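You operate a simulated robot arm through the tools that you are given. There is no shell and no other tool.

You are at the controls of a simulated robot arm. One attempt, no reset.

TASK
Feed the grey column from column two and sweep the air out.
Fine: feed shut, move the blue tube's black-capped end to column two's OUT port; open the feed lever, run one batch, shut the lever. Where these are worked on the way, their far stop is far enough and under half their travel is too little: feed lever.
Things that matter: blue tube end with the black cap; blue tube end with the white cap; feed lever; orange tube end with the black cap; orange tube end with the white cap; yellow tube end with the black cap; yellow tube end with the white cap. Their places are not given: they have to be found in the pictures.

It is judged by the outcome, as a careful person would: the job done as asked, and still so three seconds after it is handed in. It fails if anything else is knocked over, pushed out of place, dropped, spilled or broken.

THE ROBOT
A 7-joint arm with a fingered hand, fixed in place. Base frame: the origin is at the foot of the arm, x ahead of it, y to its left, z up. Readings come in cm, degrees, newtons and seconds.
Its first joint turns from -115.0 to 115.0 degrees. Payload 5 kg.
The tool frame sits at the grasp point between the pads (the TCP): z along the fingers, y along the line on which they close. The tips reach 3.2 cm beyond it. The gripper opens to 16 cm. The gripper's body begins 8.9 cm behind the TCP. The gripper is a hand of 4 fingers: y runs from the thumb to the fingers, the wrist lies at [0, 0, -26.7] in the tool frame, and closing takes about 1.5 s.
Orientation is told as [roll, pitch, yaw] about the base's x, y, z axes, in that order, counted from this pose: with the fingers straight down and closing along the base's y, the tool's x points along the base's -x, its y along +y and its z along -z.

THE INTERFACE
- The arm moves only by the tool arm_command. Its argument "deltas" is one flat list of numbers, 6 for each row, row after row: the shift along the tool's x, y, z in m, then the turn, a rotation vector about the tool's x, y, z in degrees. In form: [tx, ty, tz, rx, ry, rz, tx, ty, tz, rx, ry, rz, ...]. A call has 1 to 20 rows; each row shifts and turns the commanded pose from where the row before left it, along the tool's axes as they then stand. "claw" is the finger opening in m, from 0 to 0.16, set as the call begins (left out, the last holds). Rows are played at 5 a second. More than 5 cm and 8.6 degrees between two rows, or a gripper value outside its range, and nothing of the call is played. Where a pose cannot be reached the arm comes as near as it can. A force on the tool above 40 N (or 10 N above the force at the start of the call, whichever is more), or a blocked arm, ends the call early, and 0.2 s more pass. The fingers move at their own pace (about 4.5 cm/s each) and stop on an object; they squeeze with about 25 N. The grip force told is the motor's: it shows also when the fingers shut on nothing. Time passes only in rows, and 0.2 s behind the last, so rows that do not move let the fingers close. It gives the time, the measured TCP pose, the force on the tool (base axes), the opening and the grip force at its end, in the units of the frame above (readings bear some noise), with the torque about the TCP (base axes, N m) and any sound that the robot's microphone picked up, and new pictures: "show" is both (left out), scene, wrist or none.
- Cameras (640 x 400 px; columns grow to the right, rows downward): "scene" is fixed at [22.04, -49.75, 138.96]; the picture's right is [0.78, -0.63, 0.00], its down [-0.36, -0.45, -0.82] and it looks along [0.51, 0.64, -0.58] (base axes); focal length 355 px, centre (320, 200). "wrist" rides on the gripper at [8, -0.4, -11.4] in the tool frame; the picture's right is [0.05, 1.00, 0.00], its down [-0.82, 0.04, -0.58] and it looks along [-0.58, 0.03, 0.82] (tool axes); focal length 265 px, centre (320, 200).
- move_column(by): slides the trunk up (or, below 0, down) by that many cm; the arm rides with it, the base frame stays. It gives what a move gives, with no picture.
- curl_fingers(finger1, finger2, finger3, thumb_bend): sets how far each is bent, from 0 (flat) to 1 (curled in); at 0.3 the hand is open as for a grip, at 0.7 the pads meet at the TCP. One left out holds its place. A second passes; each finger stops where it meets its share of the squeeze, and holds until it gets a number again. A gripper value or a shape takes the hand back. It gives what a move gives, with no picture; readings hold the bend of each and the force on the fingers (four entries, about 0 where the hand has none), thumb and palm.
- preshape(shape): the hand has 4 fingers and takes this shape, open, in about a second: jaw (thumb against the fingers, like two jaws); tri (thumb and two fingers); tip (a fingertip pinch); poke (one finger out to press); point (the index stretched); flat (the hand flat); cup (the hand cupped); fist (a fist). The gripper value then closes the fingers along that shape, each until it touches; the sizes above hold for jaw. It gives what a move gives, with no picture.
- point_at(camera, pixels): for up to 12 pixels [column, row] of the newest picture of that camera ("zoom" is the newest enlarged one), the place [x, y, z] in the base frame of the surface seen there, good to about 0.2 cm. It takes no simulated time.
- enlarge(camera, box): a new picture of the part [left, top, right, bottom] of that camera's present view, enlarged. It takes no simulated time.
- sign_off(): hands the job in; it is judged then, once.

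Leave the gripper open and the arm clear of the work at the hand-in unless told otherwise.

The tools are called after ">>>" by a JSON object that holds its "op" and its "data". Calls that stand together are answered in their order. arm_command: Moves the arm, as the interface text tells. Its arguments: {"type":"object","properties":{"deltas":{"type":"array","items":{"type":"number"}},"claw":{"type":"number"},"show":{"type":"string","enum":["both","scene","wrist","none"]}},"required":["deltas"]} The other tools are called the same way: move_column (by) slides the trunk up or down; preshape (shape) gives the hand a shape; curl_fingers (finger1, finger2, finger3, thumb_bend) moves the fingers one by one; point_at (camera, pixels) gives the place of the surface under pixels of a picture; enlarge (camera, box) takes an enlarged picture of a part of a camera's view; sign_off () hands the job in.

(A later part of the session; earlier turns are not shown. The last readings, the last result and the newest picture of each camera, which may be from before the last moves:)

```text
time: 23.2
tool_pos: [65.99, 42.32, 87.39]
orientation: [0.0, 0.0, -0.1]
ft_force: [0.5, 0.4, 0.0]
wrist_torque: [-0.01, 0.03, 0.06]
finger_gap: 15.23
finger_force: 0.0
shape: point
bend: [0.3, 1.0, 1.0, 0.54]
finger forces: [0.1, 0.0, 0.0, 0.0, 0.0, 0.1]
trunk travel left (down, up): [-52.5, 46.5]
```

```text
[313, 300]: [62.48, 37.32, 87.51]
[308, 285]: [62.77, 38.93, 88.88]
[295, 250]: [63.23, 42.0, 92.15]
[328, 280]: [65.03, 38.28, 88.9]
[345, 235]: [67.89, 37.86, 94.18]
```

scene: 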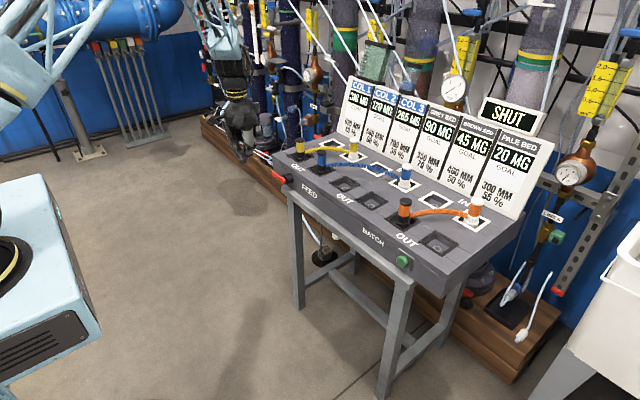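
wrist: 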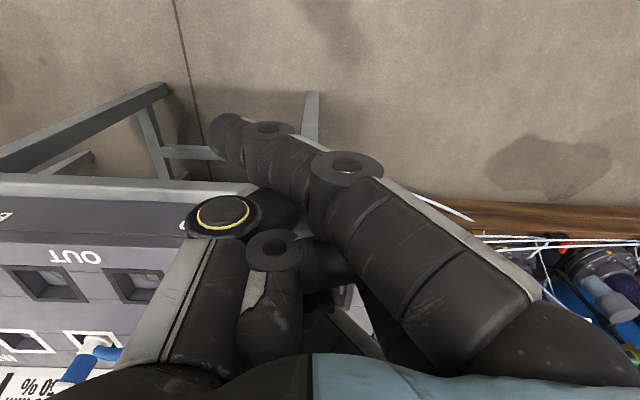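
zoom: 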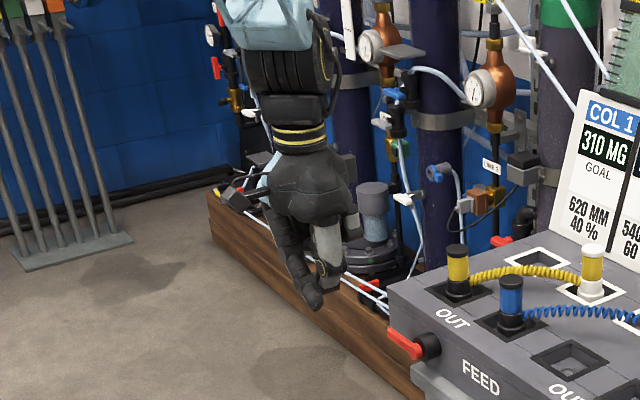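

The stretched index doesn't reach past the TCP, so I'd rather use the closed jaw as a beak (tips 3.2 cm past the TCP). I go back to jaw, close it in free air, and pitch the hand about -80° so it points forward at the console's front.

>>> {"op": "preshape", "data": {"shape": "jaw"}}

>>> {"op": "arm_command", "data": {"deltas": [0, 0, 0, 0, -8, 0, 0, 0, 0, 0, -8, 0, 0, 0, 0, 0, -8, 0, 0, 0, 0, 0, -8, 0, 0, 0, 0, 0, -8, 0, 0, 0, 0, 0, -8, 0, 0, 0, 0, 0, -8, 0, 0, 0, 0, 0, -8, 0, 0, 0, 0, 0, -8, 0, 0, 0, 0, 0, -8, 0, 0, 0, 0, 0, 0, 0, 0, 0, 0, 0, 0, 0], "claw": 0.0}}

>>> {"op": "enlarge", "data": {"camera": "scene", "box": [150, 60, 350, 230]}}

```text
time: 24.1
tool_pos: [65.93, 42.12, 87.37]
orientation: [0.1, 0.0, 0.0]
ft_force: [0.4, -0.5, -0.8]
wrist_torque: [-0.01, -0.02, 0.0]
finger_gap: 15.97
finger_force: 0.0
shape: jaw
bend: [0.3, 0.3, 0.3, 0.3]
finger forces: [0.0, 0.1, 0.0, 0.1, 0.0, 0.0]
trunk travel left (down, up): [-52.5, 46.5]
```

```text
time: 26.9
tool_pos: [69.48, 38.85, 90.21]
orientation: [28.7, -76.6, -34.1]
ft_force: [0.1, 0.6, -0.2]
wrist_torque: [-0.01, -0.01, 0.01]
finger_gap: 0.0
finger_force: 24.8
shape: jaw
bend: [0.68, 0.63, 0.68, 0.66]
finger forces: [0.0, 0.1, 0.0, 0.0, 0.0, 0.0]
trunk travel left (down, up): [-52.5, 46.5]
stopped in row 12: the arm was blocked; the commanded pose is now the measured one
```

scene: 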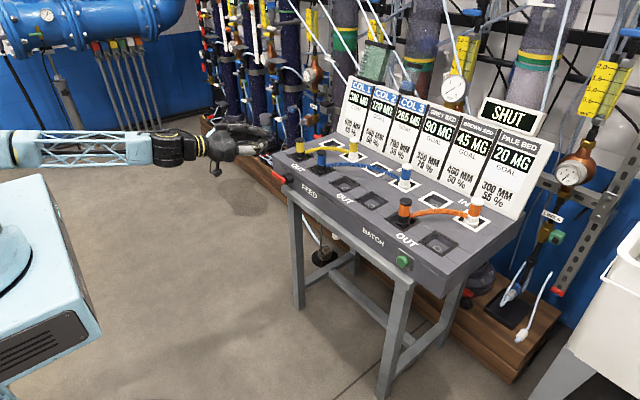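
wrist: 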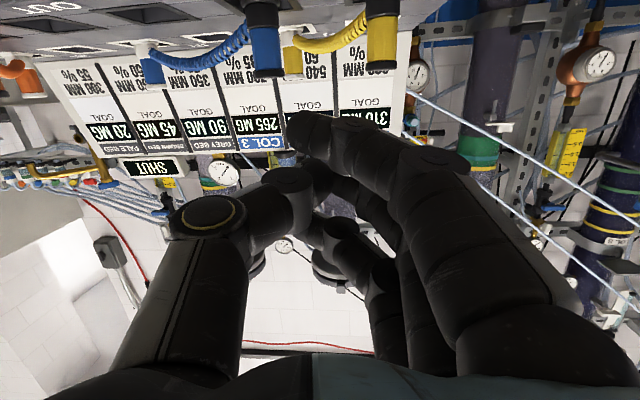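

```text
2.35 times, centred on (250, 145) of scene
```

zoom: 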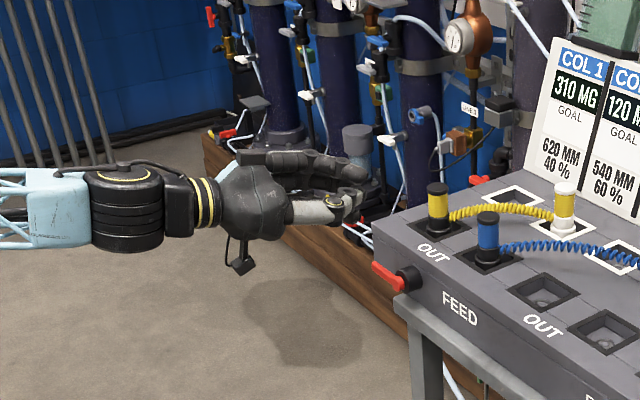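

The arm stopped at a joint limit but the hand now points nearly straight ahead (tool z ≈ (0.975, -0.08, -0.20)), at z≈90. The trunk can bring it down without changing the joints. First I'll measure where the beak's tips are.

>>> {"op": "enlarge", "data": {"camera": "scene", "box": [215, 110, 295, 170]}}

```text
6.67 times, centred on (255, 140) of scene
```

zoom: 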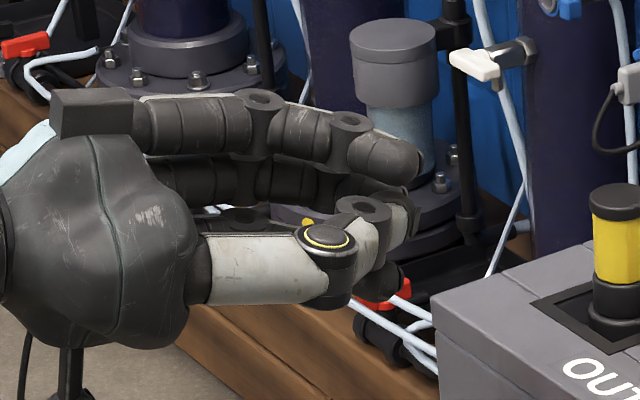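

>>> {"op": "point_at", "data": {"camera": "zoom", "pixels": [[415, 160], [385, 155], [405, 195], [410, 210], [395, 225], [350, 210], [330, 235], [395, 285], [340, 170], [300, 130], [410, 235], [380, 265]]}}

```text
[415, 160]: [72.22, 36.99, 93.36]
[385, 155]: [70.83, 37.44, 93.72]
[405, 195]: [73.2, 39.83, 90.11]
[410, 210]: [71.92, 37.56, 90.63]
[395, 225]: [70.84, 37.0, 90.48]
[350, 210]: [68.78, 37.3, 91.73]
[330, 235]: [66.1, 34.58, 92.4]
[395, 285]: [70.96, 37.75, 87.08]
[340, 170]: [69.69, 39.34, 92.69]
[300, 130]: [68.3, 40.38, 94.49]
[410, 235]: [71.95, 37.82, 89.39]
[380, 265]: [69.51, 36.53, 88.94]
```

Relative to the TCP the ring, middle and index tips sit at about z +3.1, 0 and -3.1 cm, all about 3 cm ahead. I'll try moving +7 cm in y from here to line up with the handle's end, staying at this height.

>>> {"op": "arm_command", "data": {"deltas": [0.00226, 0.0173, -0.0014, 0, 0, 0, 0.00226, 0.0173, -0.0014, 0, 0, 0, 0.00226, 0.0173, -0.0014, 0, 0, 0, 0.00226, 0.0173, -0.0014, 0, 0, 0, 0, 0, 0, 0, 0, 0], "show": "scene"}}

```text
time: 28.1
tool_pos: [69.86, 45.41, 90.2]
orientation: [28.6, -76.6, -34.6]
ft_force: [0.7, -0.9, -0.6]
wrist_torque: [0.02, 0.0, -0.03]
finger_gap: 0.02
finger_force: 24.7
shape: jaw
bend: [0.68, 0.63, 0.68, 0.66]
finger forces: [0.0, 0.1, 0.0, 0.0, 0.1, 0.0]
trunk travel left (down, up): [-52.5, 46.5]
```

scene: 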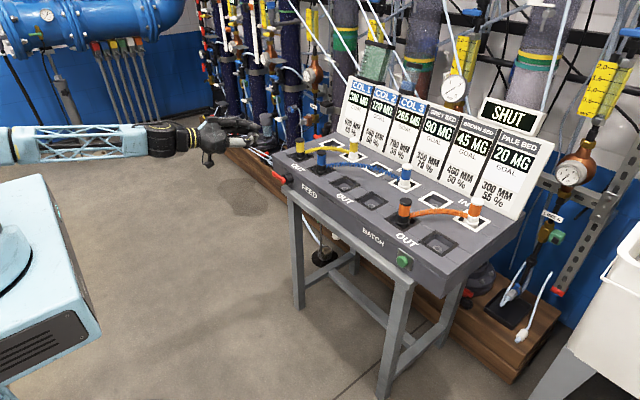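

That worked: TCP (69.9, 45.4, 90.2). Now the trunk goes down 10.5 cm, so the beak is just above handle height but still 5 cm in front of it.

>>> {"op": "move_column", "data": {"by": -10.5}}

>>> {"op": "arm_command", "data": {"deltas": [0, 0, 0, 0, 0, 0]}}

>>> {"op": "enlarge", "data": {"camera": "scene", "box": [220, 110, 340, 200]}}

```text
time: 29.5
tool_pos: [70.02, 45.3, 79.67]
orientation: [28.6, -76.6, -34.5]
ft_force: [0.0, -0.1, 0.4]
wrist_torque: [0.0, 0.01, 0.01]
finger_gap: 0.0
finger_force: 24.6
shape: jaw
bend: [0.68, 0.63, 0.68, 0.66]
finger forces: [0.0, 0.1, 0.0, 0.0, 0.0, 0.0]
trunk travel left (down, up): [-42.0, 57.0]
```

```text
time: 29.9
tool_pos: [69.97, 45.26, 79.72]
orientation: [28.4, -76.6, -34.5]
ft_force: [-0.1, -0.1, 1.3]
wrist_torque: [0.03, 0.03, -0.02]
finger_gap: 0.0
finger_force: 24.9
shape: jaw
bend: [0.68, 0.63, 0.68, 0.66]
finger forces: [0.1, 0.1, 0.1, 0.0, 0.0, 0.0]
trunk travel left (down, up): [-42.0, 57.0]
```

scene: 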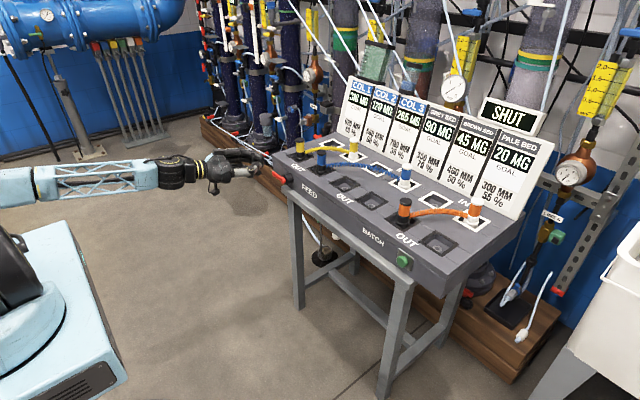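
wrist: 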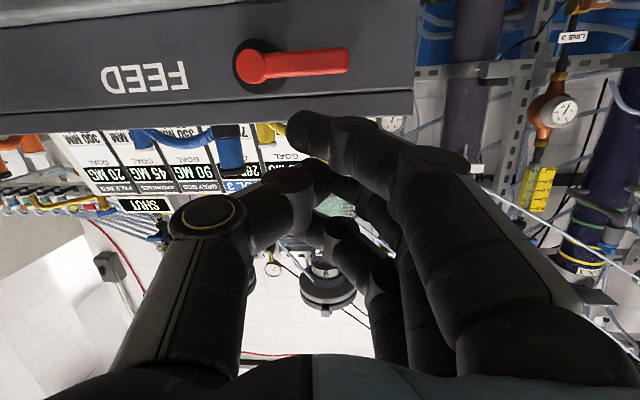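

```text
4.44 times, centred on (280, 155) of scene
```

zoom: 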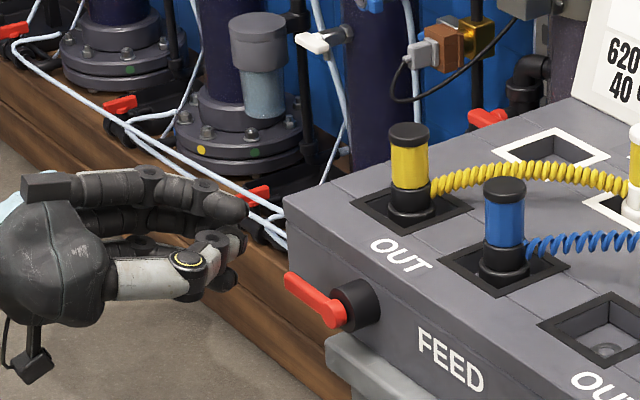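

The wrist camera now sees the lever head-on (picture upside down). I'll enlarge it to look for marks on travel direction and measure it.

>>> {"op": "enlarge", "data": {"camera": "wrist", "box": [220, 10, 420, 135]}}

>>> {"op": "point_at", "data": {"camera": "wrist", "pixels": [[255, 65], [280, 53], [280, 75], [340, 50], [340, 70], [347, 60], [240, 65], [262, 45], [262, 88], [400, 100], [300, 100], [300, 120]]}}

```text
3.20 times, centred on (320, 72) of wrist
```

zoom: 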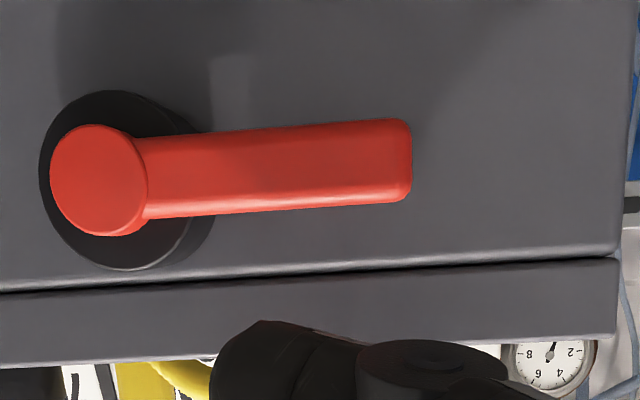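

```text
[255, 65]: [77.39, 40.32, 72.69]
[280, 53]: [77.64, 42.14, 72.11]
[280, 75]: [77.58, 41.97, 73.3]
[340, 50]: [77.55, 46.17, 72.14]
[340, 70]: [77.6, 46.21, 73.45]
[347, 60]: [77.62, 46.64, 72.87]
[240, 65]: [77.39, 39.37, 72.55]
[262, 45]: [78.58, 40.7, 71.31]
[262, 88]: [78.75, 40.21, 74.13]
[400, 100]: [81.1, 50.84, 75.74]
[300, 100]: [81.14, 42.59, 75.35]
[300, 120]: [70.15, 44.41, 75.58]
```

The handle spans z 72.1–73.6, y to 46.8, x 77.4–78.6. I move the beak forward 6.2 cm (and +1 cm in y), passing above the handle, then look.

>>> {"op": "arm_command", "data": {"deltas": [-0.00265, 0.0041, 0.0149, 0, 0, 0, -0.00265, 0.0041, 0.0149, 0, 0, 0, -0.00265, 0.0041, 0.0149, 0, 0, 0, -0.00265, 0.0041, 0.0149, 0, 0, 0, 0, 0, 0, 0, 0, 0]}}

>>> {"op": "enlarge", "data": {"camera": "scene", "box": [220, 110, 340, 200]}}

```text
time: 31.1
tool_pos: [75.66, 47.18, 79.75]
orientation: [28.8, -76.5, -34.0]
ft_force: [-0.4, 0.6, 0.0]
wrist_torque: [0.0, -0.03, 0.0]
finger_gap: 0.01
finger_force: 25.0
shape: jaw
bend: [0.68, 0.63, 0.68, 0.66]
finger forces: [0.1, 0.0, 0.0, 0.0, 0.0, 0.0]
trunk travel left (down, up): [-42.0, 57.0]
```

scene: 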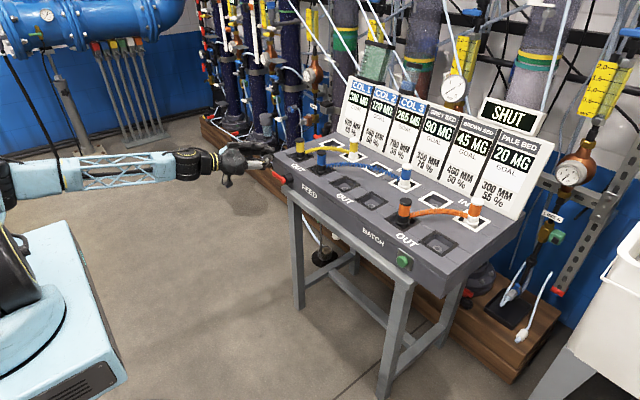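
wrist: 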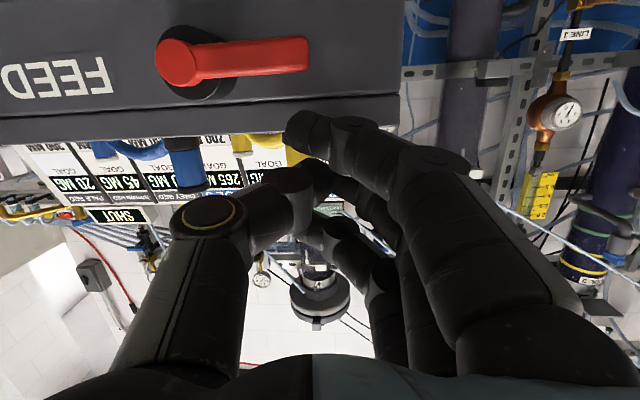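

```text
4.44 times, centred on (280, 155) of scene
```

zoom: 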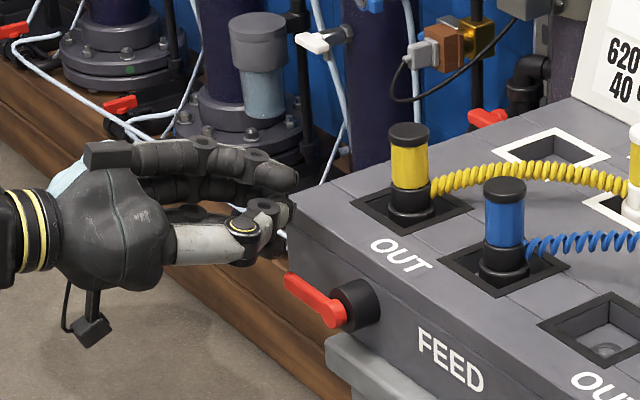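

I check exactly where the index tip (wrist 300,130) is relative to the handle.

>>> {"op": "point_at", "data": {"camera": "wrist", "pixels": [[295, 125], [300, 115], [320, 120], [350, 125], [303, 140], [300, 45], [300, 65], [380, 40]]}}

```text
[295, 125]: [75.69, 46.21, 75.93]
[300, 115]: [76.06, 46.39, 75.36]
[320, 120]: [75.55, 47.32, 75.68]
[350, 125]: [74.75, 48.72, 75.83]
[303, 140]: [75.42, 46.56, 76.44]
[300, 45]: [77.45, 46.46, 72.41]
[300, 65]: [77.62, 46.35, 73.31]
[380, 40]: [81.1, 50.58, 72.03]
```

The curled index tip doesn't extend far enough forward (≈76.5) compared to the middle finger. I'll back off 5 cm and straighten the index alone, curling the other fingers, so the index becomes a straight pusher.

>>> {"op": "arm_command", "data": {"deltas": [0.0032, -0.00175, -0.01625, 0, 0, 0, 0.0032, -0.00175, -0.01625, 0, 0, 0, 0.0032, -0.00175, -0.01625, 0, 0, 0], "show": "none"}}

>>> {"op": "curl_fingers", "data": {"finger1": 0.0, "finger2": 1.0, "finger3": 1.0, "thumb_bend": 0.9}}

>>> {"op": "arm_command", "data": {"deltas": [0, 0, 0, 0, 0, 0]}}

>>> {"op": "enlarge", "data": {"camera": "scene", "box": [200, 110, 320, 200]}}

```text
time: 31.9
tool_pos: [70.7, 46.93, 79.83]
orientation: [28.6, -76.6, -33.9]
ft_force: [0.0, -0.2, -0.4]
wrist_torque: [-0.01, -0.04, -0.02]
finger_gap: 0.0
finger_force: 25.1
shape: jaw
bend: [0.68, 0.63, 0.68, 0.66]
finger forces: [0.0, 0.0, 0.1, 0.0, 0.1, 0.0]
trunk travel left (down, up): [-42.0, 57.0]
```

```text
time: 32.9
tool_pos: [70.61, 47.21, 79.63]
orientation: [28.7, -76.6, -33.8]
ft_force: [0.4, 0.0, -0.5]
wrist_torque: [-0.01, -0.03, 0.0]
finger_gap: 9.81
finger_force: 0.0
shape: fingers
bend: [0.0, 0.72, 1.0, 0.88]
finger forces: [0.0, 0.1, 0.1, 0.0, 0.0, 0.0]
trunk travel left (down, up): [-42.0, 57.0]
```

```text
time: 33.3
tool_pos: [70.54, 47.14, 79.69]
orientation: [28.6, -76.4, -33.6]
ft_force: [-0.3, 0.3, 0.0]
wrist_torque: [0.01, 0.02, -0.02]
finger_gap: 9.77
finger_force: 0.0
shape: fingers
bend: [0.0, 0.72, 1.0, 0.89]
finger forces: [0.0, 0.1, 0.0, 0.0, 0.0, 0.0]
trunk travel left (down, up): [-42.0, 57.0]
```

scene: 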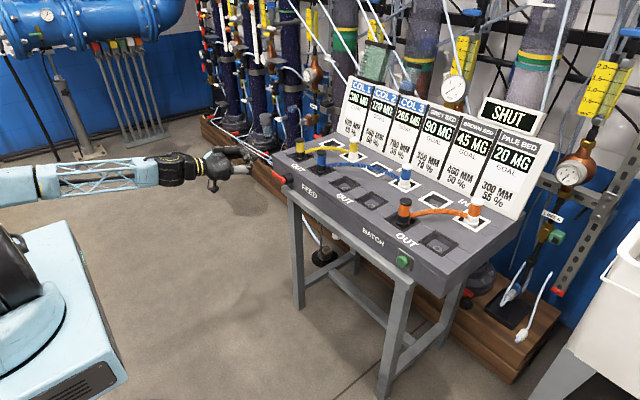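
wrist: 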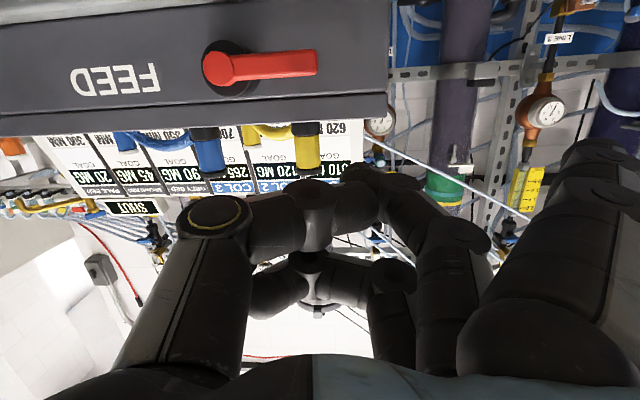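

```text
4.44 times, centred on (260, 155) of scene
```

zoom: 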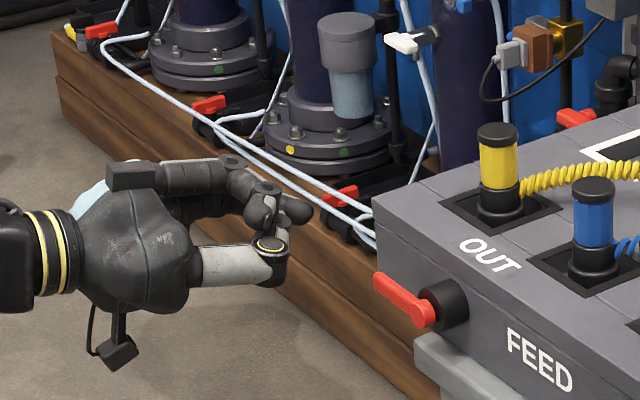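

The index is now straight, at the right of the wrist picture around (600,150). I measure its tip and the extents of the other fingers.

>>> {"op": "point_at", "data": {"camera": "wrist", "pixels": [[600, 145], [575, 155], [630, 150], [600, 190], [560, 170], [590, 165], [360, 170], [400, 185], [315, 200], [460, 240], [620, 140], [285, 285]]}}

```text
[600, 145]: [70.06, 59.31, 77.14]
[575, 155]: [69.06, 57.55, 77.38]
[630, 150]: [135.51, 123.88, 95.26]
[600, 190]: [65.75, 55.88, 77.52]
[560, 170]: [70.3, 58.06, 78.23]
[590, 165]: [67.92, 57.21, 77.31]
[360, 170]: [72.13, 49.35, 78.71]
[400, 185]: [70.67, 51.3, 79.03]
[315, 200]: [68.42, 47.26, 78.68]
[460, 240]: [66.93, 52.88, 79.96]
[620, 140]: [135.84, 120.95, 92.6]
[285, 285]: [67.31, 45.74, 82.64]
```

A fully flat index splays outward too far. Better: index and ring curled in, middle and thumb pinched as a narrow forward beak. First open thumb and middle, curl index and ring; then bring middle and thumb together.

>>> {"op": "curl_fingers", "data": {"finger1": 0.5, "finger2": 0.3, "finger3": 1.0, "thumb_bend": 0.3}}

>>> {"op": "curl_fingers", "data": {"finger1": 1.0, "finger2": 0.3, "finger3": 1.0, "thumb_bend": 0.3}}

>>> {"op": "curl_fingers", "data": {"finger2": 0.66, "thumb_bend": 0.7}}

>>> {"op": "arm_command", "data": {"deltas": [0, 0, 0, 0, 0, 0]}}

>>> {"op": "enlarge", "data": {"camera": "scene", "box": [200, 110, 320, 200]}}

```text
time: 34.3
tool_pos: [70.54, 47.26, 79.6]
orientation: [28.7, -76.5, -33.7]
ft_force: [-0.2, 0.2, 0.7]
wrist_torque: [-0.01, 0.0, -0.01]
finger_gap: 13.07
finger_force: 0.0
shape: fingers
bend: [0.5, 0.3, 1.0, 0.3]
finger forces: [0.0, 0.0, 0.0, 0.0, 0.0, 0.0]
trunk travel left (down, up): [-42.0, 57.0]
```

```text
time: 35.3
tool_pos: [70.58, 47.15, 79.66]
orientation: [28.6, -76.6, -33.9]
ft_force: [0.5, -0.2, -0.1]
wrist_torque: [0.04, -0.02, 0.03]
finger_gap: 7.81
finger_force: 0.0
shape: fingers
bend: [1.0, 0.3, 1.0, 0.3]
finger forces: [0.0, 0.0, 0.1, 0.1, 0.0, 0.0]
trunk travel left (down, up): [-42.0, 57.0]
```

```text
time: 36.3
tool_pos: [70.62, 47.02, 79.68]
orientation: [28.7, -76.6, -34.0]
ft_force: [-0.3, 0.6, -0.2]
wrist_torque: [0.03, -0.02, 0.0]
finger_gap: 5.02
finger_force: 0.0
shape: fingers
bend: [1.0, 0.66, 1.0, 0.7]
finger forces: [0.1, 0.0, 0.0, 0.0, 0.0, 0.1]
trunk travel left (down, up): [-42.0, 57.0]
```

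```text
time: 36.7
tool_pos: [70.69, 47.07, 79.65]
orientation: [28.6, -76.6, -33.9]
ft_force: [0.4, -0.1, -0.8]
wrist_torque: [0.03, -0.01, 0.02]
finger_gap: 5.05
finger_force: 0.1
shape: fingers
bend: [1.0, 0.66, 1.0, 0.7]
finger forces: [0.1, 0.0, 0.1, 0.0, 0.1, 0.1]
trunk travel left (down, up): [-42.0, 57.0]
```

scene: 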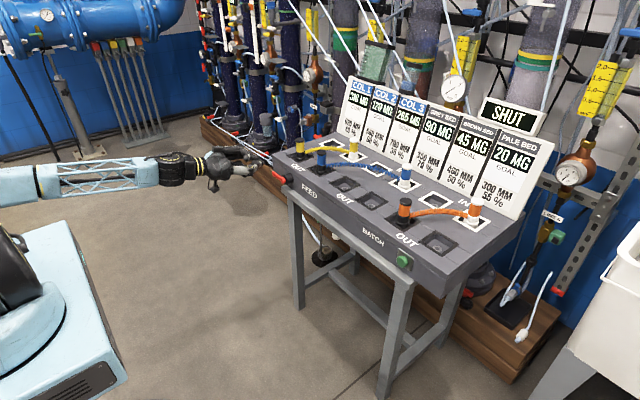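
wrist: 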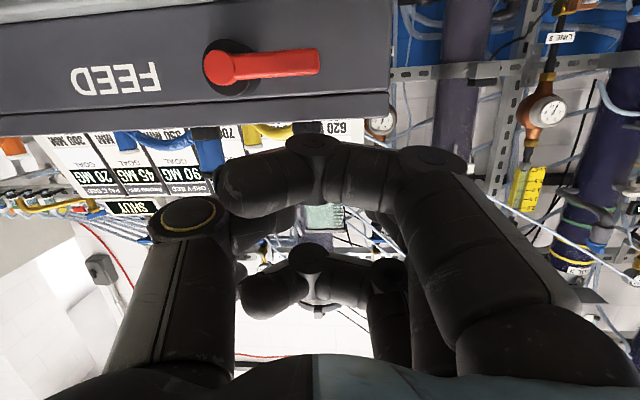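

```text
4.44 times, centred on (260, 155) of scene
```

zoom: 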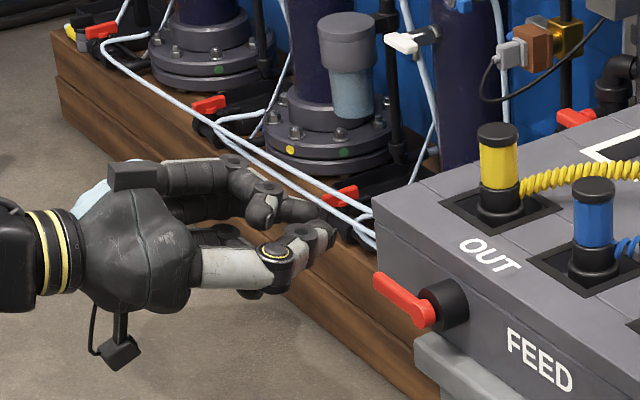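

Now the middle finger and thumb point forward. I measure their tips in the zoom: middle (312,212), thumb (325,232), and the curled index.

>>> {"op": "enlarge", "data": {"camera": "scene", "box": [235, 140, 275, 170]}}

>>> {"op": "point_at", "data": {"camera": "wrist", "pixels": [[235, 185], [240, 165], [310, 150], [310, 190], [270, 180], [430, 165], [350, 150], [255, 225], [225, 200]]}}

```text
13.33 times, centred on (255, 155) of scene
```

zoom: 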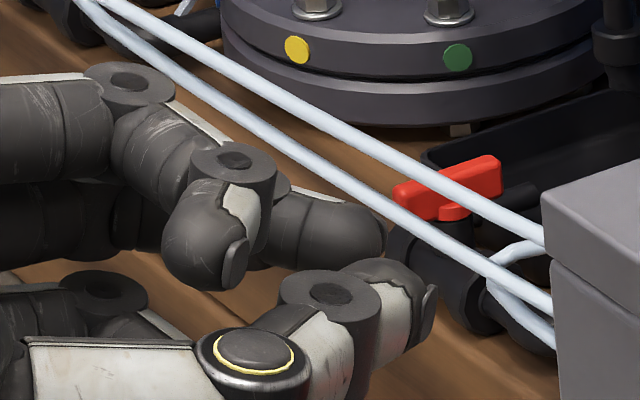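

```text
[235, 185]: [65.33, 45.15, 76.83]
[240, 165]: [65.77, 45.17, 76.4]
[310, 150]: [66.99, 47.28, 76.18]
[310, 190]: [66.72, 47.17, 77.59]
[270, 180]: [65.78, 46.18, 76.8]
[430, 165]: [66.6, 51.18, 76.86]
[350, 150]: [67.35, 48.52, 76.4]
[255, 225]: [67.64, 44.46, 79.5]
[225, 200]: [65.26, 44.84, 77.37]
```

>>> {"op": "point_at", "data": {"camera": "zoom", "pixels": [[375, 235], [350, 225], [320, 230], [350, 255], [420, 305], [405, 330], [395, 280], [375, 310], [330, 350], [380, 265]]}}

```text
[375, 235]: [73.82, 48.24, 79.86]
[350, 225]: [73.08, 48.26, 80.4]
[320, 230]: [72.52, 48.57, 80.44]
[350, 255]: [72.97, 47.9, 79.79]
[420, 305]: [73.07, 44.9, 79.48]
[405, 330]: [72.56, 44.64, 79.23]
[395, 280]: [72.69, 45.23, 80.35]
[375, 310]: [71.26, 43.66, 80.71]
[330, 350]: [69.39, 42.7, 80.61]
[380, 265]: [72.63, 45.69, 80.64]
```

The middle tip is at about (74.1, 48.9, 79.4) and the thumb tip at (73.3, 45, 79.5), with TCP at (70.65, 47.05, 79.65): a flat two-prong fork, curled fingers well behind. I lower the trunk 3.6 cm, then move forward 5.3 cm so the thumb prong is just above the handle's outer part (y≈45).

>>> {"op": "move_column", "data": {"by": -3.6}}

>>> {"op": "arm_command", "data": {"deltas": [-0.00257, 0.0014, 0.013, 0, 0, 0, -0.00257, 0.0014, 0.013, 0, 0, 0, -0.00257, 0.0014, 0.013, 0, 0, 0, -0.00257, 0.0014, 0.013, 0, 0, 0, 0, 0, 0, 0, 0, 0]}}

>>> {"op": "enlarge", "data": {"camera": "scene", "box": [240, 130, 320, 190]}}

```text
time: 37.5
tool_pos: [70.66, 47.02, 76.17]
orientation: [28.7, -76.6, -33.9]
ft_force: [-0.4, -0.4, 0.2]
wrist_torque: [0.0, 0.0, 0.02]
finger_gap: 5.07
finger_force: 0.0
shape: fingers
bend: [1.0, 0.66, 1.0, 0.7]
finger forces: [0.1, 0.1, 0.0, 0.1, 0.0, 0.0]
trunk travel left (down, up): [-38.4, 60.6]
```

```text
time: 38.7
tool_pos: [76.08, 47.18, 76.14]
orientation: [28.6, -76.6, -33.9]
ft_force: [0.3, 0.2, -0.2]
wrist_torque: [0.01, 0.0, -0.01]
finger_gap: 5.05
finger_force: 0.0
shape: fingers
bend: [1.0, 0.66, 1.0, 0.7]
finger forces: [0.1, 0.0, 0.1, 0.0, 0.1, 0.0]
trunk travel left (down, up): [-38.4, 60.6]
```

scene: 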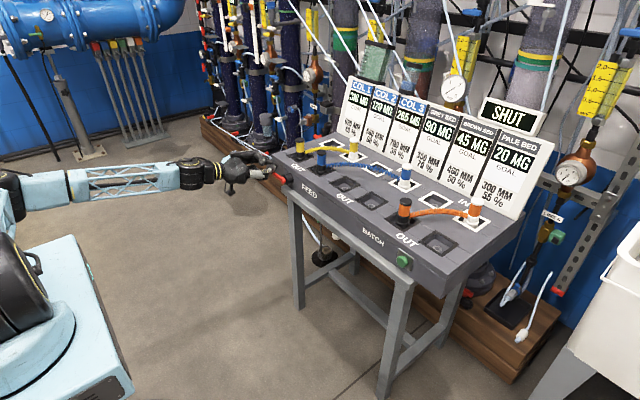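
wrist: 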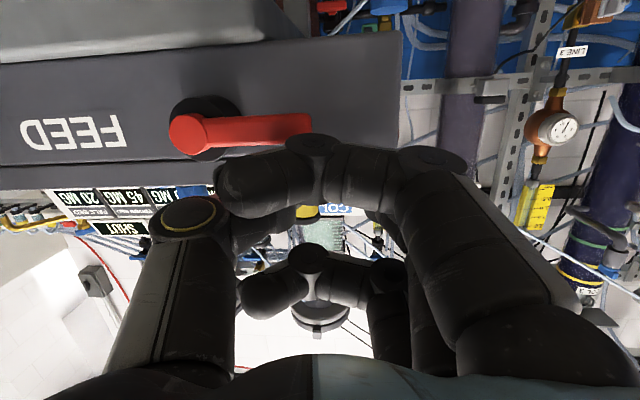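

```text
6.67 times, centred on (280, 160) of scene
```

zoom: 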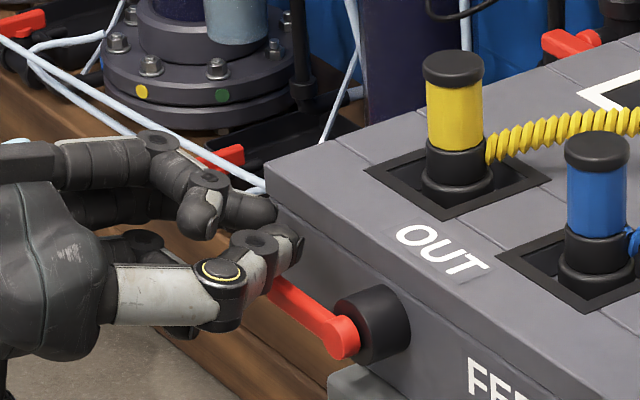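

The thumb prong is right above the handle's end. I press down 2.4 cm in 4 mm steps, watching the force and whether the lever turns.

>>> {"op": "arm_command", "data": {"deltas": [0.00389, -0.00044, 0.00081, 0, 0, 0, 0.00389, -0.00044, 0.00081, 0, 0, 0, 0.00389, -0.00044, 0.00081, 0, 0, 0, 0.00389, -0.00044, 0.00081, 0, 0, 0, 0.00389, -0.00044, 0.00081, 0, 0, 0, 0.00389, -0.00044, 0.00081, 0, 0, 0]}}

>>> {"op": "enlarge", "data": {"camera": "scene", "box": [240, 130, 320, 190]}}

```text
time: 40.1
tool_pos: [75.95, 48.24, 75.56]
orientation: [36.0, -75.0, -41.2]
ft_force: [0.0, 0.4, 0.9]
wrist_torque: [0.0, -0.04, 0.0]
finger_gap: 5.02
finger_force: 0.0
shape: fingers
bend: [1.0, 0.66, 1.0, 0.7]
finger forces: [0.0, 0.0, 0.0, 0.1, 0.0, 0.0]
trunk travel left (down, up): [-38.4, 60.6]
```

scene: 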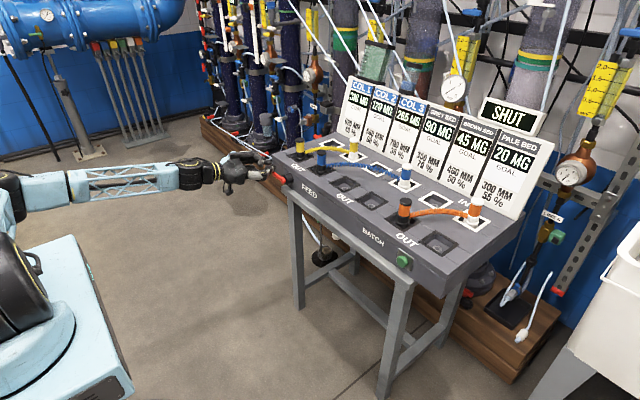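
wrist: 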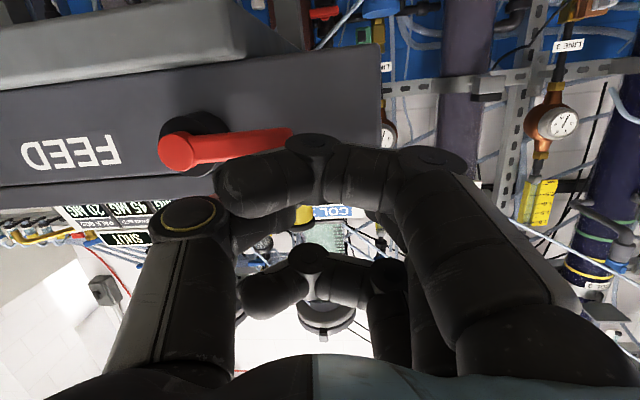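

```text
6.67 times, centred on (280, 160) of scene
```

zoom: 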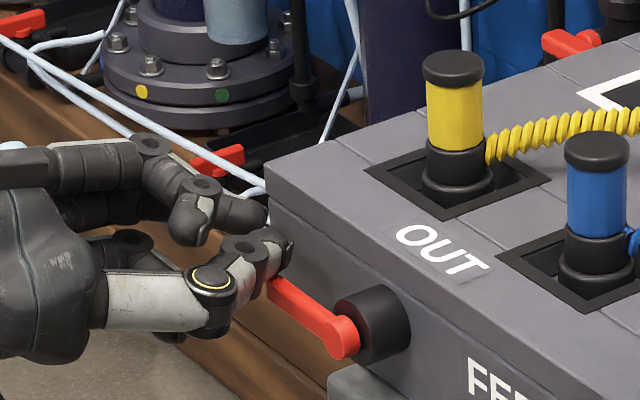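

The arm ran into a joint limit going down (TCP only reached z 75.6 and the hand twisted), and the lever has not moved. The arm wants to be higher relative to the trunk. I undo those steps, back off 8 cm, then raise the arm and lower the trunk to gain freedom.

>>> {"op": "arm_command", "data": {"deltas": [-0.00389, 0.00044, -0.00081, 0, 0, 0, -0.00389, 0.00044, -0.00081, 0, 0, 0, -0.00389, 0.00044, -0.00081, 0, 0, 0, -0.00389, 0.00044, -0.00081, 0, 0, 0, -0.00389, 0.00044, -0.00081, 0, 0, 0, -0.00389, 0.00044, -0.00081, 0, 0, 0, 0.00384, -0.0021, -0.0195, 0, 0, 0, 0.00384, -0.0021, -0.0195, 0, 0, 0, 0.00384, -0.0021, -0.0195, 0, 0, 0, 0.00384, -0.0021, -0.0195, 0, 0, 0, 0, 0, 0, 0, 0, 0], "show": "scene"}}

```text
time: 42.7
tool_pos: [69.87, 44.2, 76.05]
orientation: [28.2, -76.7, -36.0]
ft_force: [0.3, 0.2, 0.2]
wrist_torque: [0.01, 0.0, 0.01]
finger_gap: 5.05
finger_force: 0.0
shape: fingers
bend: [1.0, 0.66, 1.0, 0.7]
finger forces: [0.0, 0.0, 0.1, 0.0, 0.0, 0.0]
trunk travel left (down, up): [-38.4, 60.6]
stopped in row 11: the arm was blocked; the commanded pose is now the measured one
```

scene: 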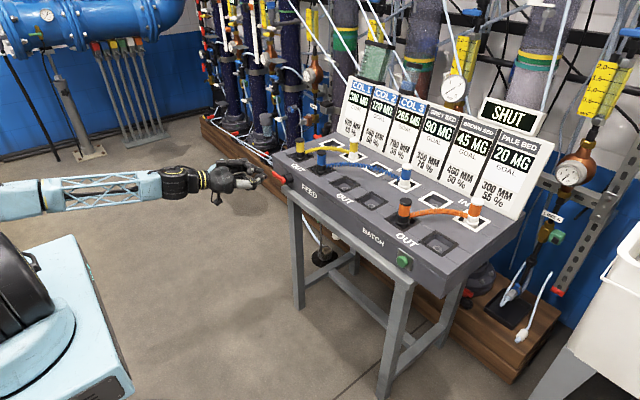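

TCP is at (69.9, 44.2, 76). Now raise the arm 14 cm.

>>> {"op": "arm_command", "data": {"deltas": [-0.0272, 0.0031, -0.00568, 0, 0, 0, -0.0272, 0.0031, -0.00568, 0, 0, 0, -0.0272, 0.0031, -0.00568, 0, 0, 0, -0.0272, 0.0031, -0.00568, 0, 0, 0, -0.0272, 0.0031, -0.00568, 0, 0, 0, 0, 0, 0, 0, 0, 0], "show": "scene"}}

```text
time: 44.1
tool_pos: [70.06, 44.04, 89.99]
orientation: [28.0, -76.8, -35.9]
ft_force: [-0.2, -0.4, 0.1]
wrist_torque: [0.0, 0.0, -0.01]
finger_gap: 5.05
finger_force: 0.0
shape: fingers
bend: [1.0, 0.66, 1.0, 0.7]
finger forces: [0.0, 0.0, 0.1, 0.0, 0.0, 0.0]
trunk travel left (down, up): [-38.4, 60.6]
```

scene: 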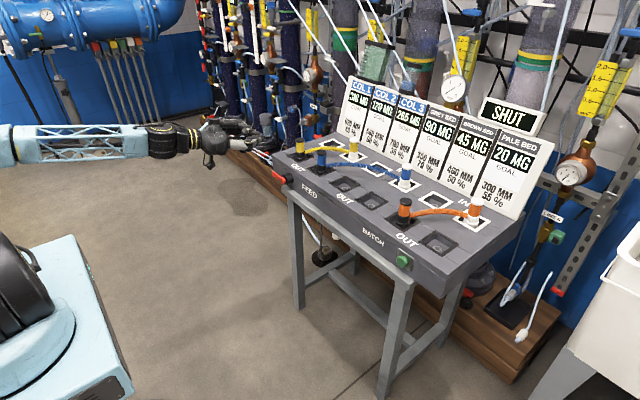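

That worked freely. Raise 8 cm more, then lower the trunk 21.5 cm to come back to working height.

>>> {"op": "arm_command", "data": {"deltas": [-0.0259, 0.00296, -0.0054, 0, 0, 0, -0.0259, 0.00296, -0.0054, 0, 0, 0, -0.0259, 0.00296, -0.0054, 0, 0, 0, 0, 0, 0, 0, 0, 0], "show": "none"}}

>>> {"op": "move_column", "data": {"by": -21.5}}

>>> {"op": "arm_command", "data": {"deltas": [0, 0, 0, 0, 0, 0]}}

```text
time: 45.1
tool_pos: [70.38, 43.98, 98.1]
orientation: [27.7, -76.8, -35.9]
ft_force: [0.3, -0.3, -0.2]
wrist_torque: [0.01, 0.04, 0.01]
finger_gap: 5.05
finger_force: 0.0
shape: fingers
bend: [1.0, 0.66, 1.0, 0.7]
finger forces: [0.0, 0.1, 0.1, 0.1, 0.0, 0.0]
trunk travel left (down, up): [-38.4, 60.6]
```

```text
time: 47.4
tool_pos: [70.25, 43.93, 76.6]
orientation: [28.1, -76.6, -36.3]
ft_force: [0.7, 1.3, 0.1]
wrist_torque: [0.02, -0.01, -0.02]
finger_gap: 5.04
finger_force: 0.1
shape: fingers
bend: [1.0, 0.66, 1.0, 0.7]
finger forces: [0.1, 0.0, 0.0, 0.0, 0.1, 0.0]
trunk travel left (down, up): [-16.9, 82.1]
```

```text
time: 47.8
tool_pos: [70.32, 43.98, 76.51]
orientation: [28.0, -76.7, -36.3]
ft_force: [-0.4, 0.1, 0.0]
wrist_torque: [0.03, 0.0, -0.03]
finger_gap: 5.05
finger_force: 0.0
shape: fingers
bend: [1.0, 0.66, 1.0, 0.7]
finger forces: [0.0, 0.0, 0.1, 0.1, 0.0, 0.0]
trunk travel left (down, up): [-16.9, 82.1]
```

scene: 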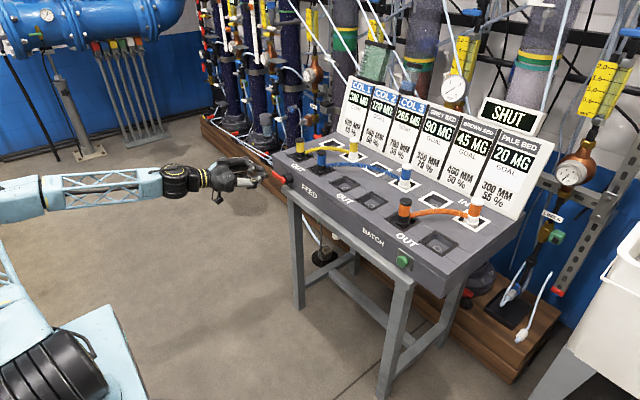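
wrist: 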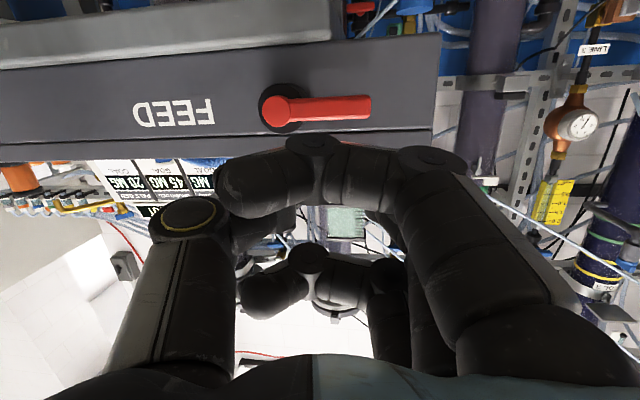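

Now there's slack. TCP (70.3, 44, 76.5). I move forward and left by (5.8, 3.3, 0) so the thumb prong is above the handle's outer end again.

>>> {"op": "arm_command", "data": {"deltas": [-0.00125, 0.00828, 0.01039, 0, 0, 0, -0.00125, 0.00828, 0.01039, 0, 0, 0, -0.00125, 0.00828, 0.01039, 0, 0, 0, -0.00125, 0.00828, 0.01039, 0, 0, 0, -0.00125, 0.00828, 0.01039, 0, 0, 0, 0, 0, 0, 0, 0, 0]}}

>>> {"op": "enlarge", "data": {"camera": "scene", "box": [240, 130, 320, 190]}}

```text
time: 49.2
tool_pos: [75.76, 47.89, 76.56]
orientation: [27.9, -76.7, -35.7]
ft_force: [0.2, -0.5, 0.1]
wrist_torque: [-0.02, 0.01, 0.01]
finger_gap: 5.05
finger_force: 0.0
shape: fingers
bend: [1.0, 0.66, 1.0, 0.7]
finger forces: [0.0, 0.1, 0.0, 0.0, 0.1, 0.0]
trunk travel left (down, up): [-16.9, 82.1]
```

scene: 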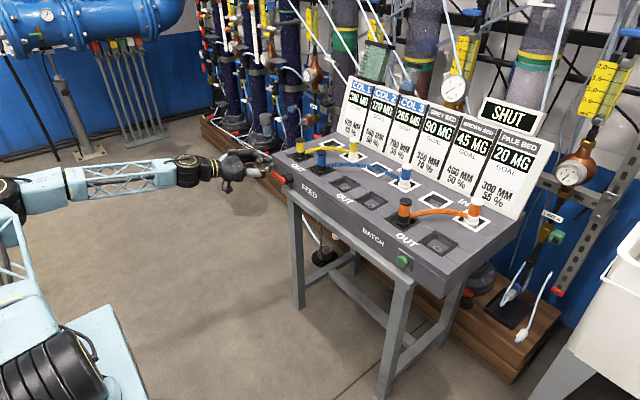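
wrist: 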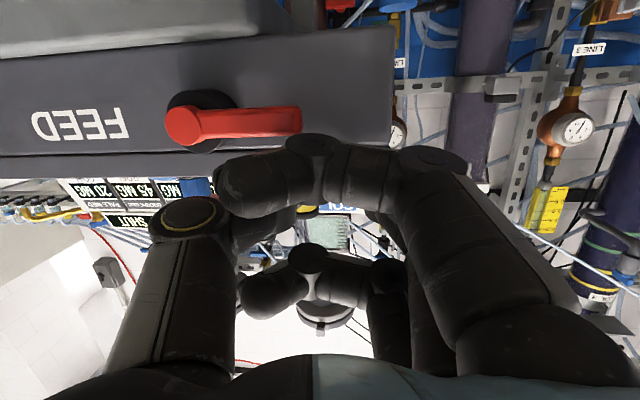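

```text
6.67 times, centred on (280, 160) of scene
```

zoom: 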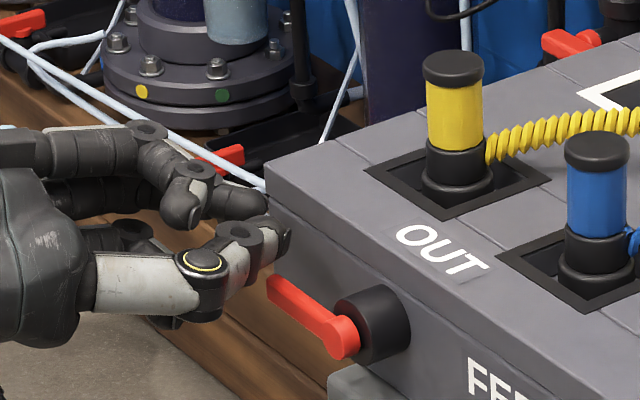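

>>> {"op": "point_at", "data": {"camera": "zoom", "pixels": [[288, 243], [280, 235], [272, 250], [260, 205], [266, 205], [270, 280], [275, 265]]}}

```text
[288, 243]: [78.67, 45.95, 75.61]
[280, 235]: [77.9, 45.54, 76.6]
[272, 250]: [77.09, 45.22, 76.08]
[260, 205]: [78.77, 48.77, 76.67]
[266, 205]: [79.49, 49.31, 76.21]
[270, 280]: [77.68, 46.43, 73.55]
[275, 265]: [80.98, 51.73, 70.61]
```

The thumb tip is at (78.7, 45.9, 75.6), just over the handle end. I shift 0.9 cm toward the hub and press down 2.5 cm in 5 mm steps.

>>> {"op": "arm_command", "data": {"deltas": [-0.0012, -0.0088, 0.0012, 0, 0, 0, 0.00487, -0.00054, 0.00102, 0, 0, 0, 0.00487, -0.00054, 0.00102, 0, 0, 0, 0.00487, -0.00054, 0.00102, 0, 0, 0, 0.00487, -0.00054, 0.00102, 0, 0, 0, 0.00487, -0.00054, 0.00102, 0, 0, 0]}}

>>> {"op": "enlarge", "data": {"camera": "scene", "box": [240, 130, 320, 190]}}

```text
time: 50.6
tool_pos: [75.83, 46.87, 74.88]
orientation: [30.0, -77.1, -37.7]
ft_force: [-0.8, -1.8, 18.2]
wrist_torque: [-0.25, -0.35, -0.03]
finger_gap: 4.99
finger_force: 9.2
shape: fingers
bend: [1.0, 0.66, 1.0, 0.71]
finger forces: [0.0, 0.0, 0.0, 0.0, 18.7, 0.0]
trunk travel left (down, up): [-16.9, 82.1]
stopped in row 6: the force on the tool passed its limit at 42 N (the readings are from after the stop); the commanded pose is now the measured one
```

scene: 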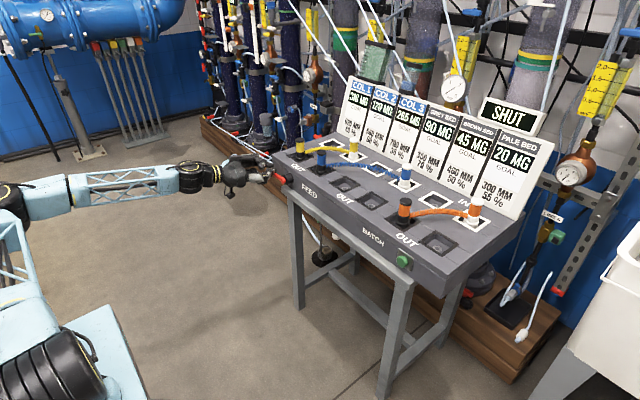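
wrist: 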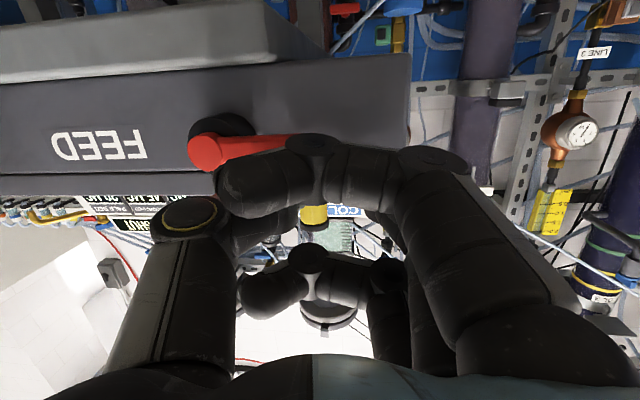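

```text
6.67 times, centred on (280, 160) of scene
```

zoom: 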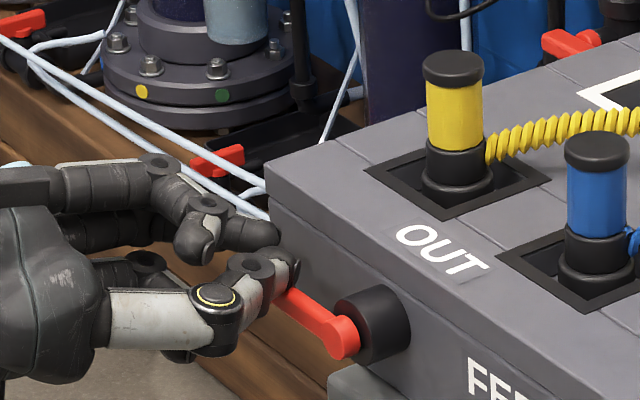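

42 N downward and the handle didn't budge: that is its stop, so it must open upward. I ease up 2 cm, back off 5 cm, and go down to below handle level.

>>> {"op": "arm_command", "data": {"deltas": [-0.00973, 0.00108, -0.00203, 0, 0, 0, -0.00973, 0.00108, -0.00203, 0, 0, 0, 0.00339, -0.00284, -0.01778, 0, 0, 0, 0.00339, -0.00284, -0.01778, 0, 0, 0, 0.00339, -0.00284, -0.01778, 0, 0, 0, 0.01581, -0.00176, 0.0033, 0, 0, 0, 0.01581, -0.00176, 0.0033, 0, 0, 0, 0.01581, -0.00176, 0.0033, 0, 0, 0, 0.01581, -0.00176, 0.0033, 0, 0, 0, 0, 0, 0, 0, 0, 0]}}

>>> {"op": "enlarge", "data": {"camera": "scene", "box": [230, 135, 310, 195]}}

```text
time: 52.8
tool_pos: [70.24, 47.0, 70.03]
orientation: [28.8, -77.0, -36.4]
ft_force: [-1.0, -0.7, -0.1]
wrist_torque: [0.05, -0.02, -0.03]
finger_gap: 5.01
finger_force: 0.0
shape: fingers
bend: [1.0, 0.66, 1.0, 0.7]
finger forces: [0.0, 0.0, 0.0, 0.1, 0.0, 0.0]
trunk travel left (down, up): [-16.9, 82.1]
```

scene: 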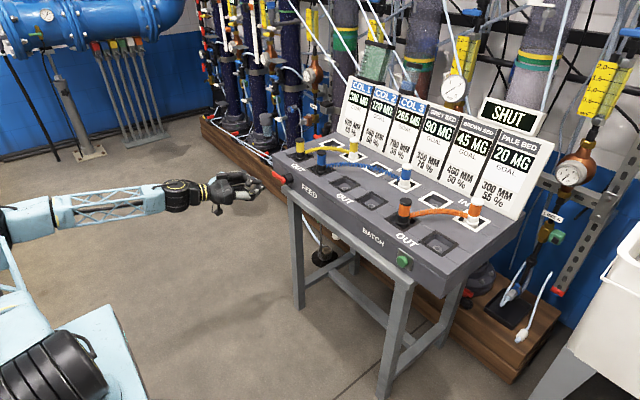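
wrist: 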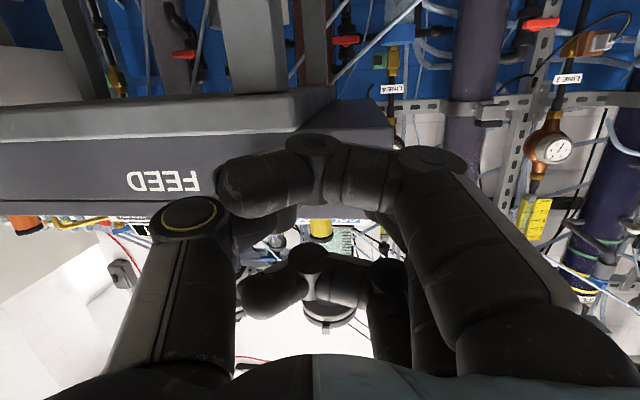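

```text
6.67 times, centred on (270, 165) of scene
```

zoom: 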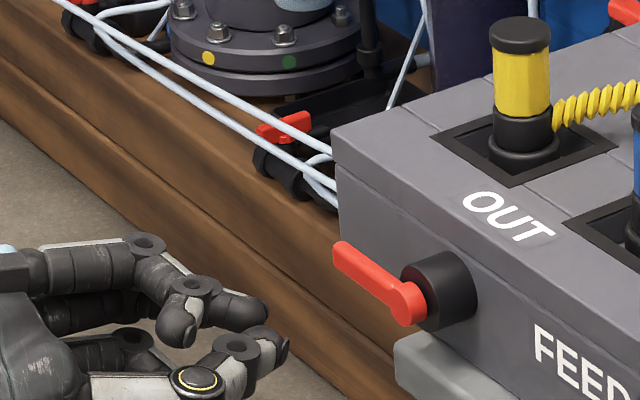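

>>> {"op": "point_at", "data": {"camera": "zoom", "pixels": [[265, 330], [282, 345], [235, 345], [190, 285], [250, 300], [262, 312], [175, 320]]}}

```text
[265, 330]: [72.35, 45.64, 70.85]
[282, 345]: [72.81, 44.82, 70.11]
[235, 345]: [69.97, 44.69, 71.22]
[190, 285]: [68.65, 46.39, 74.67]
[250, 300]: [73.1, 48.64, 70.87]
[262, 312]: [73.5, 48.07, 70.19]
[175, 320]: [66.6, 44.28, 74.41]
```

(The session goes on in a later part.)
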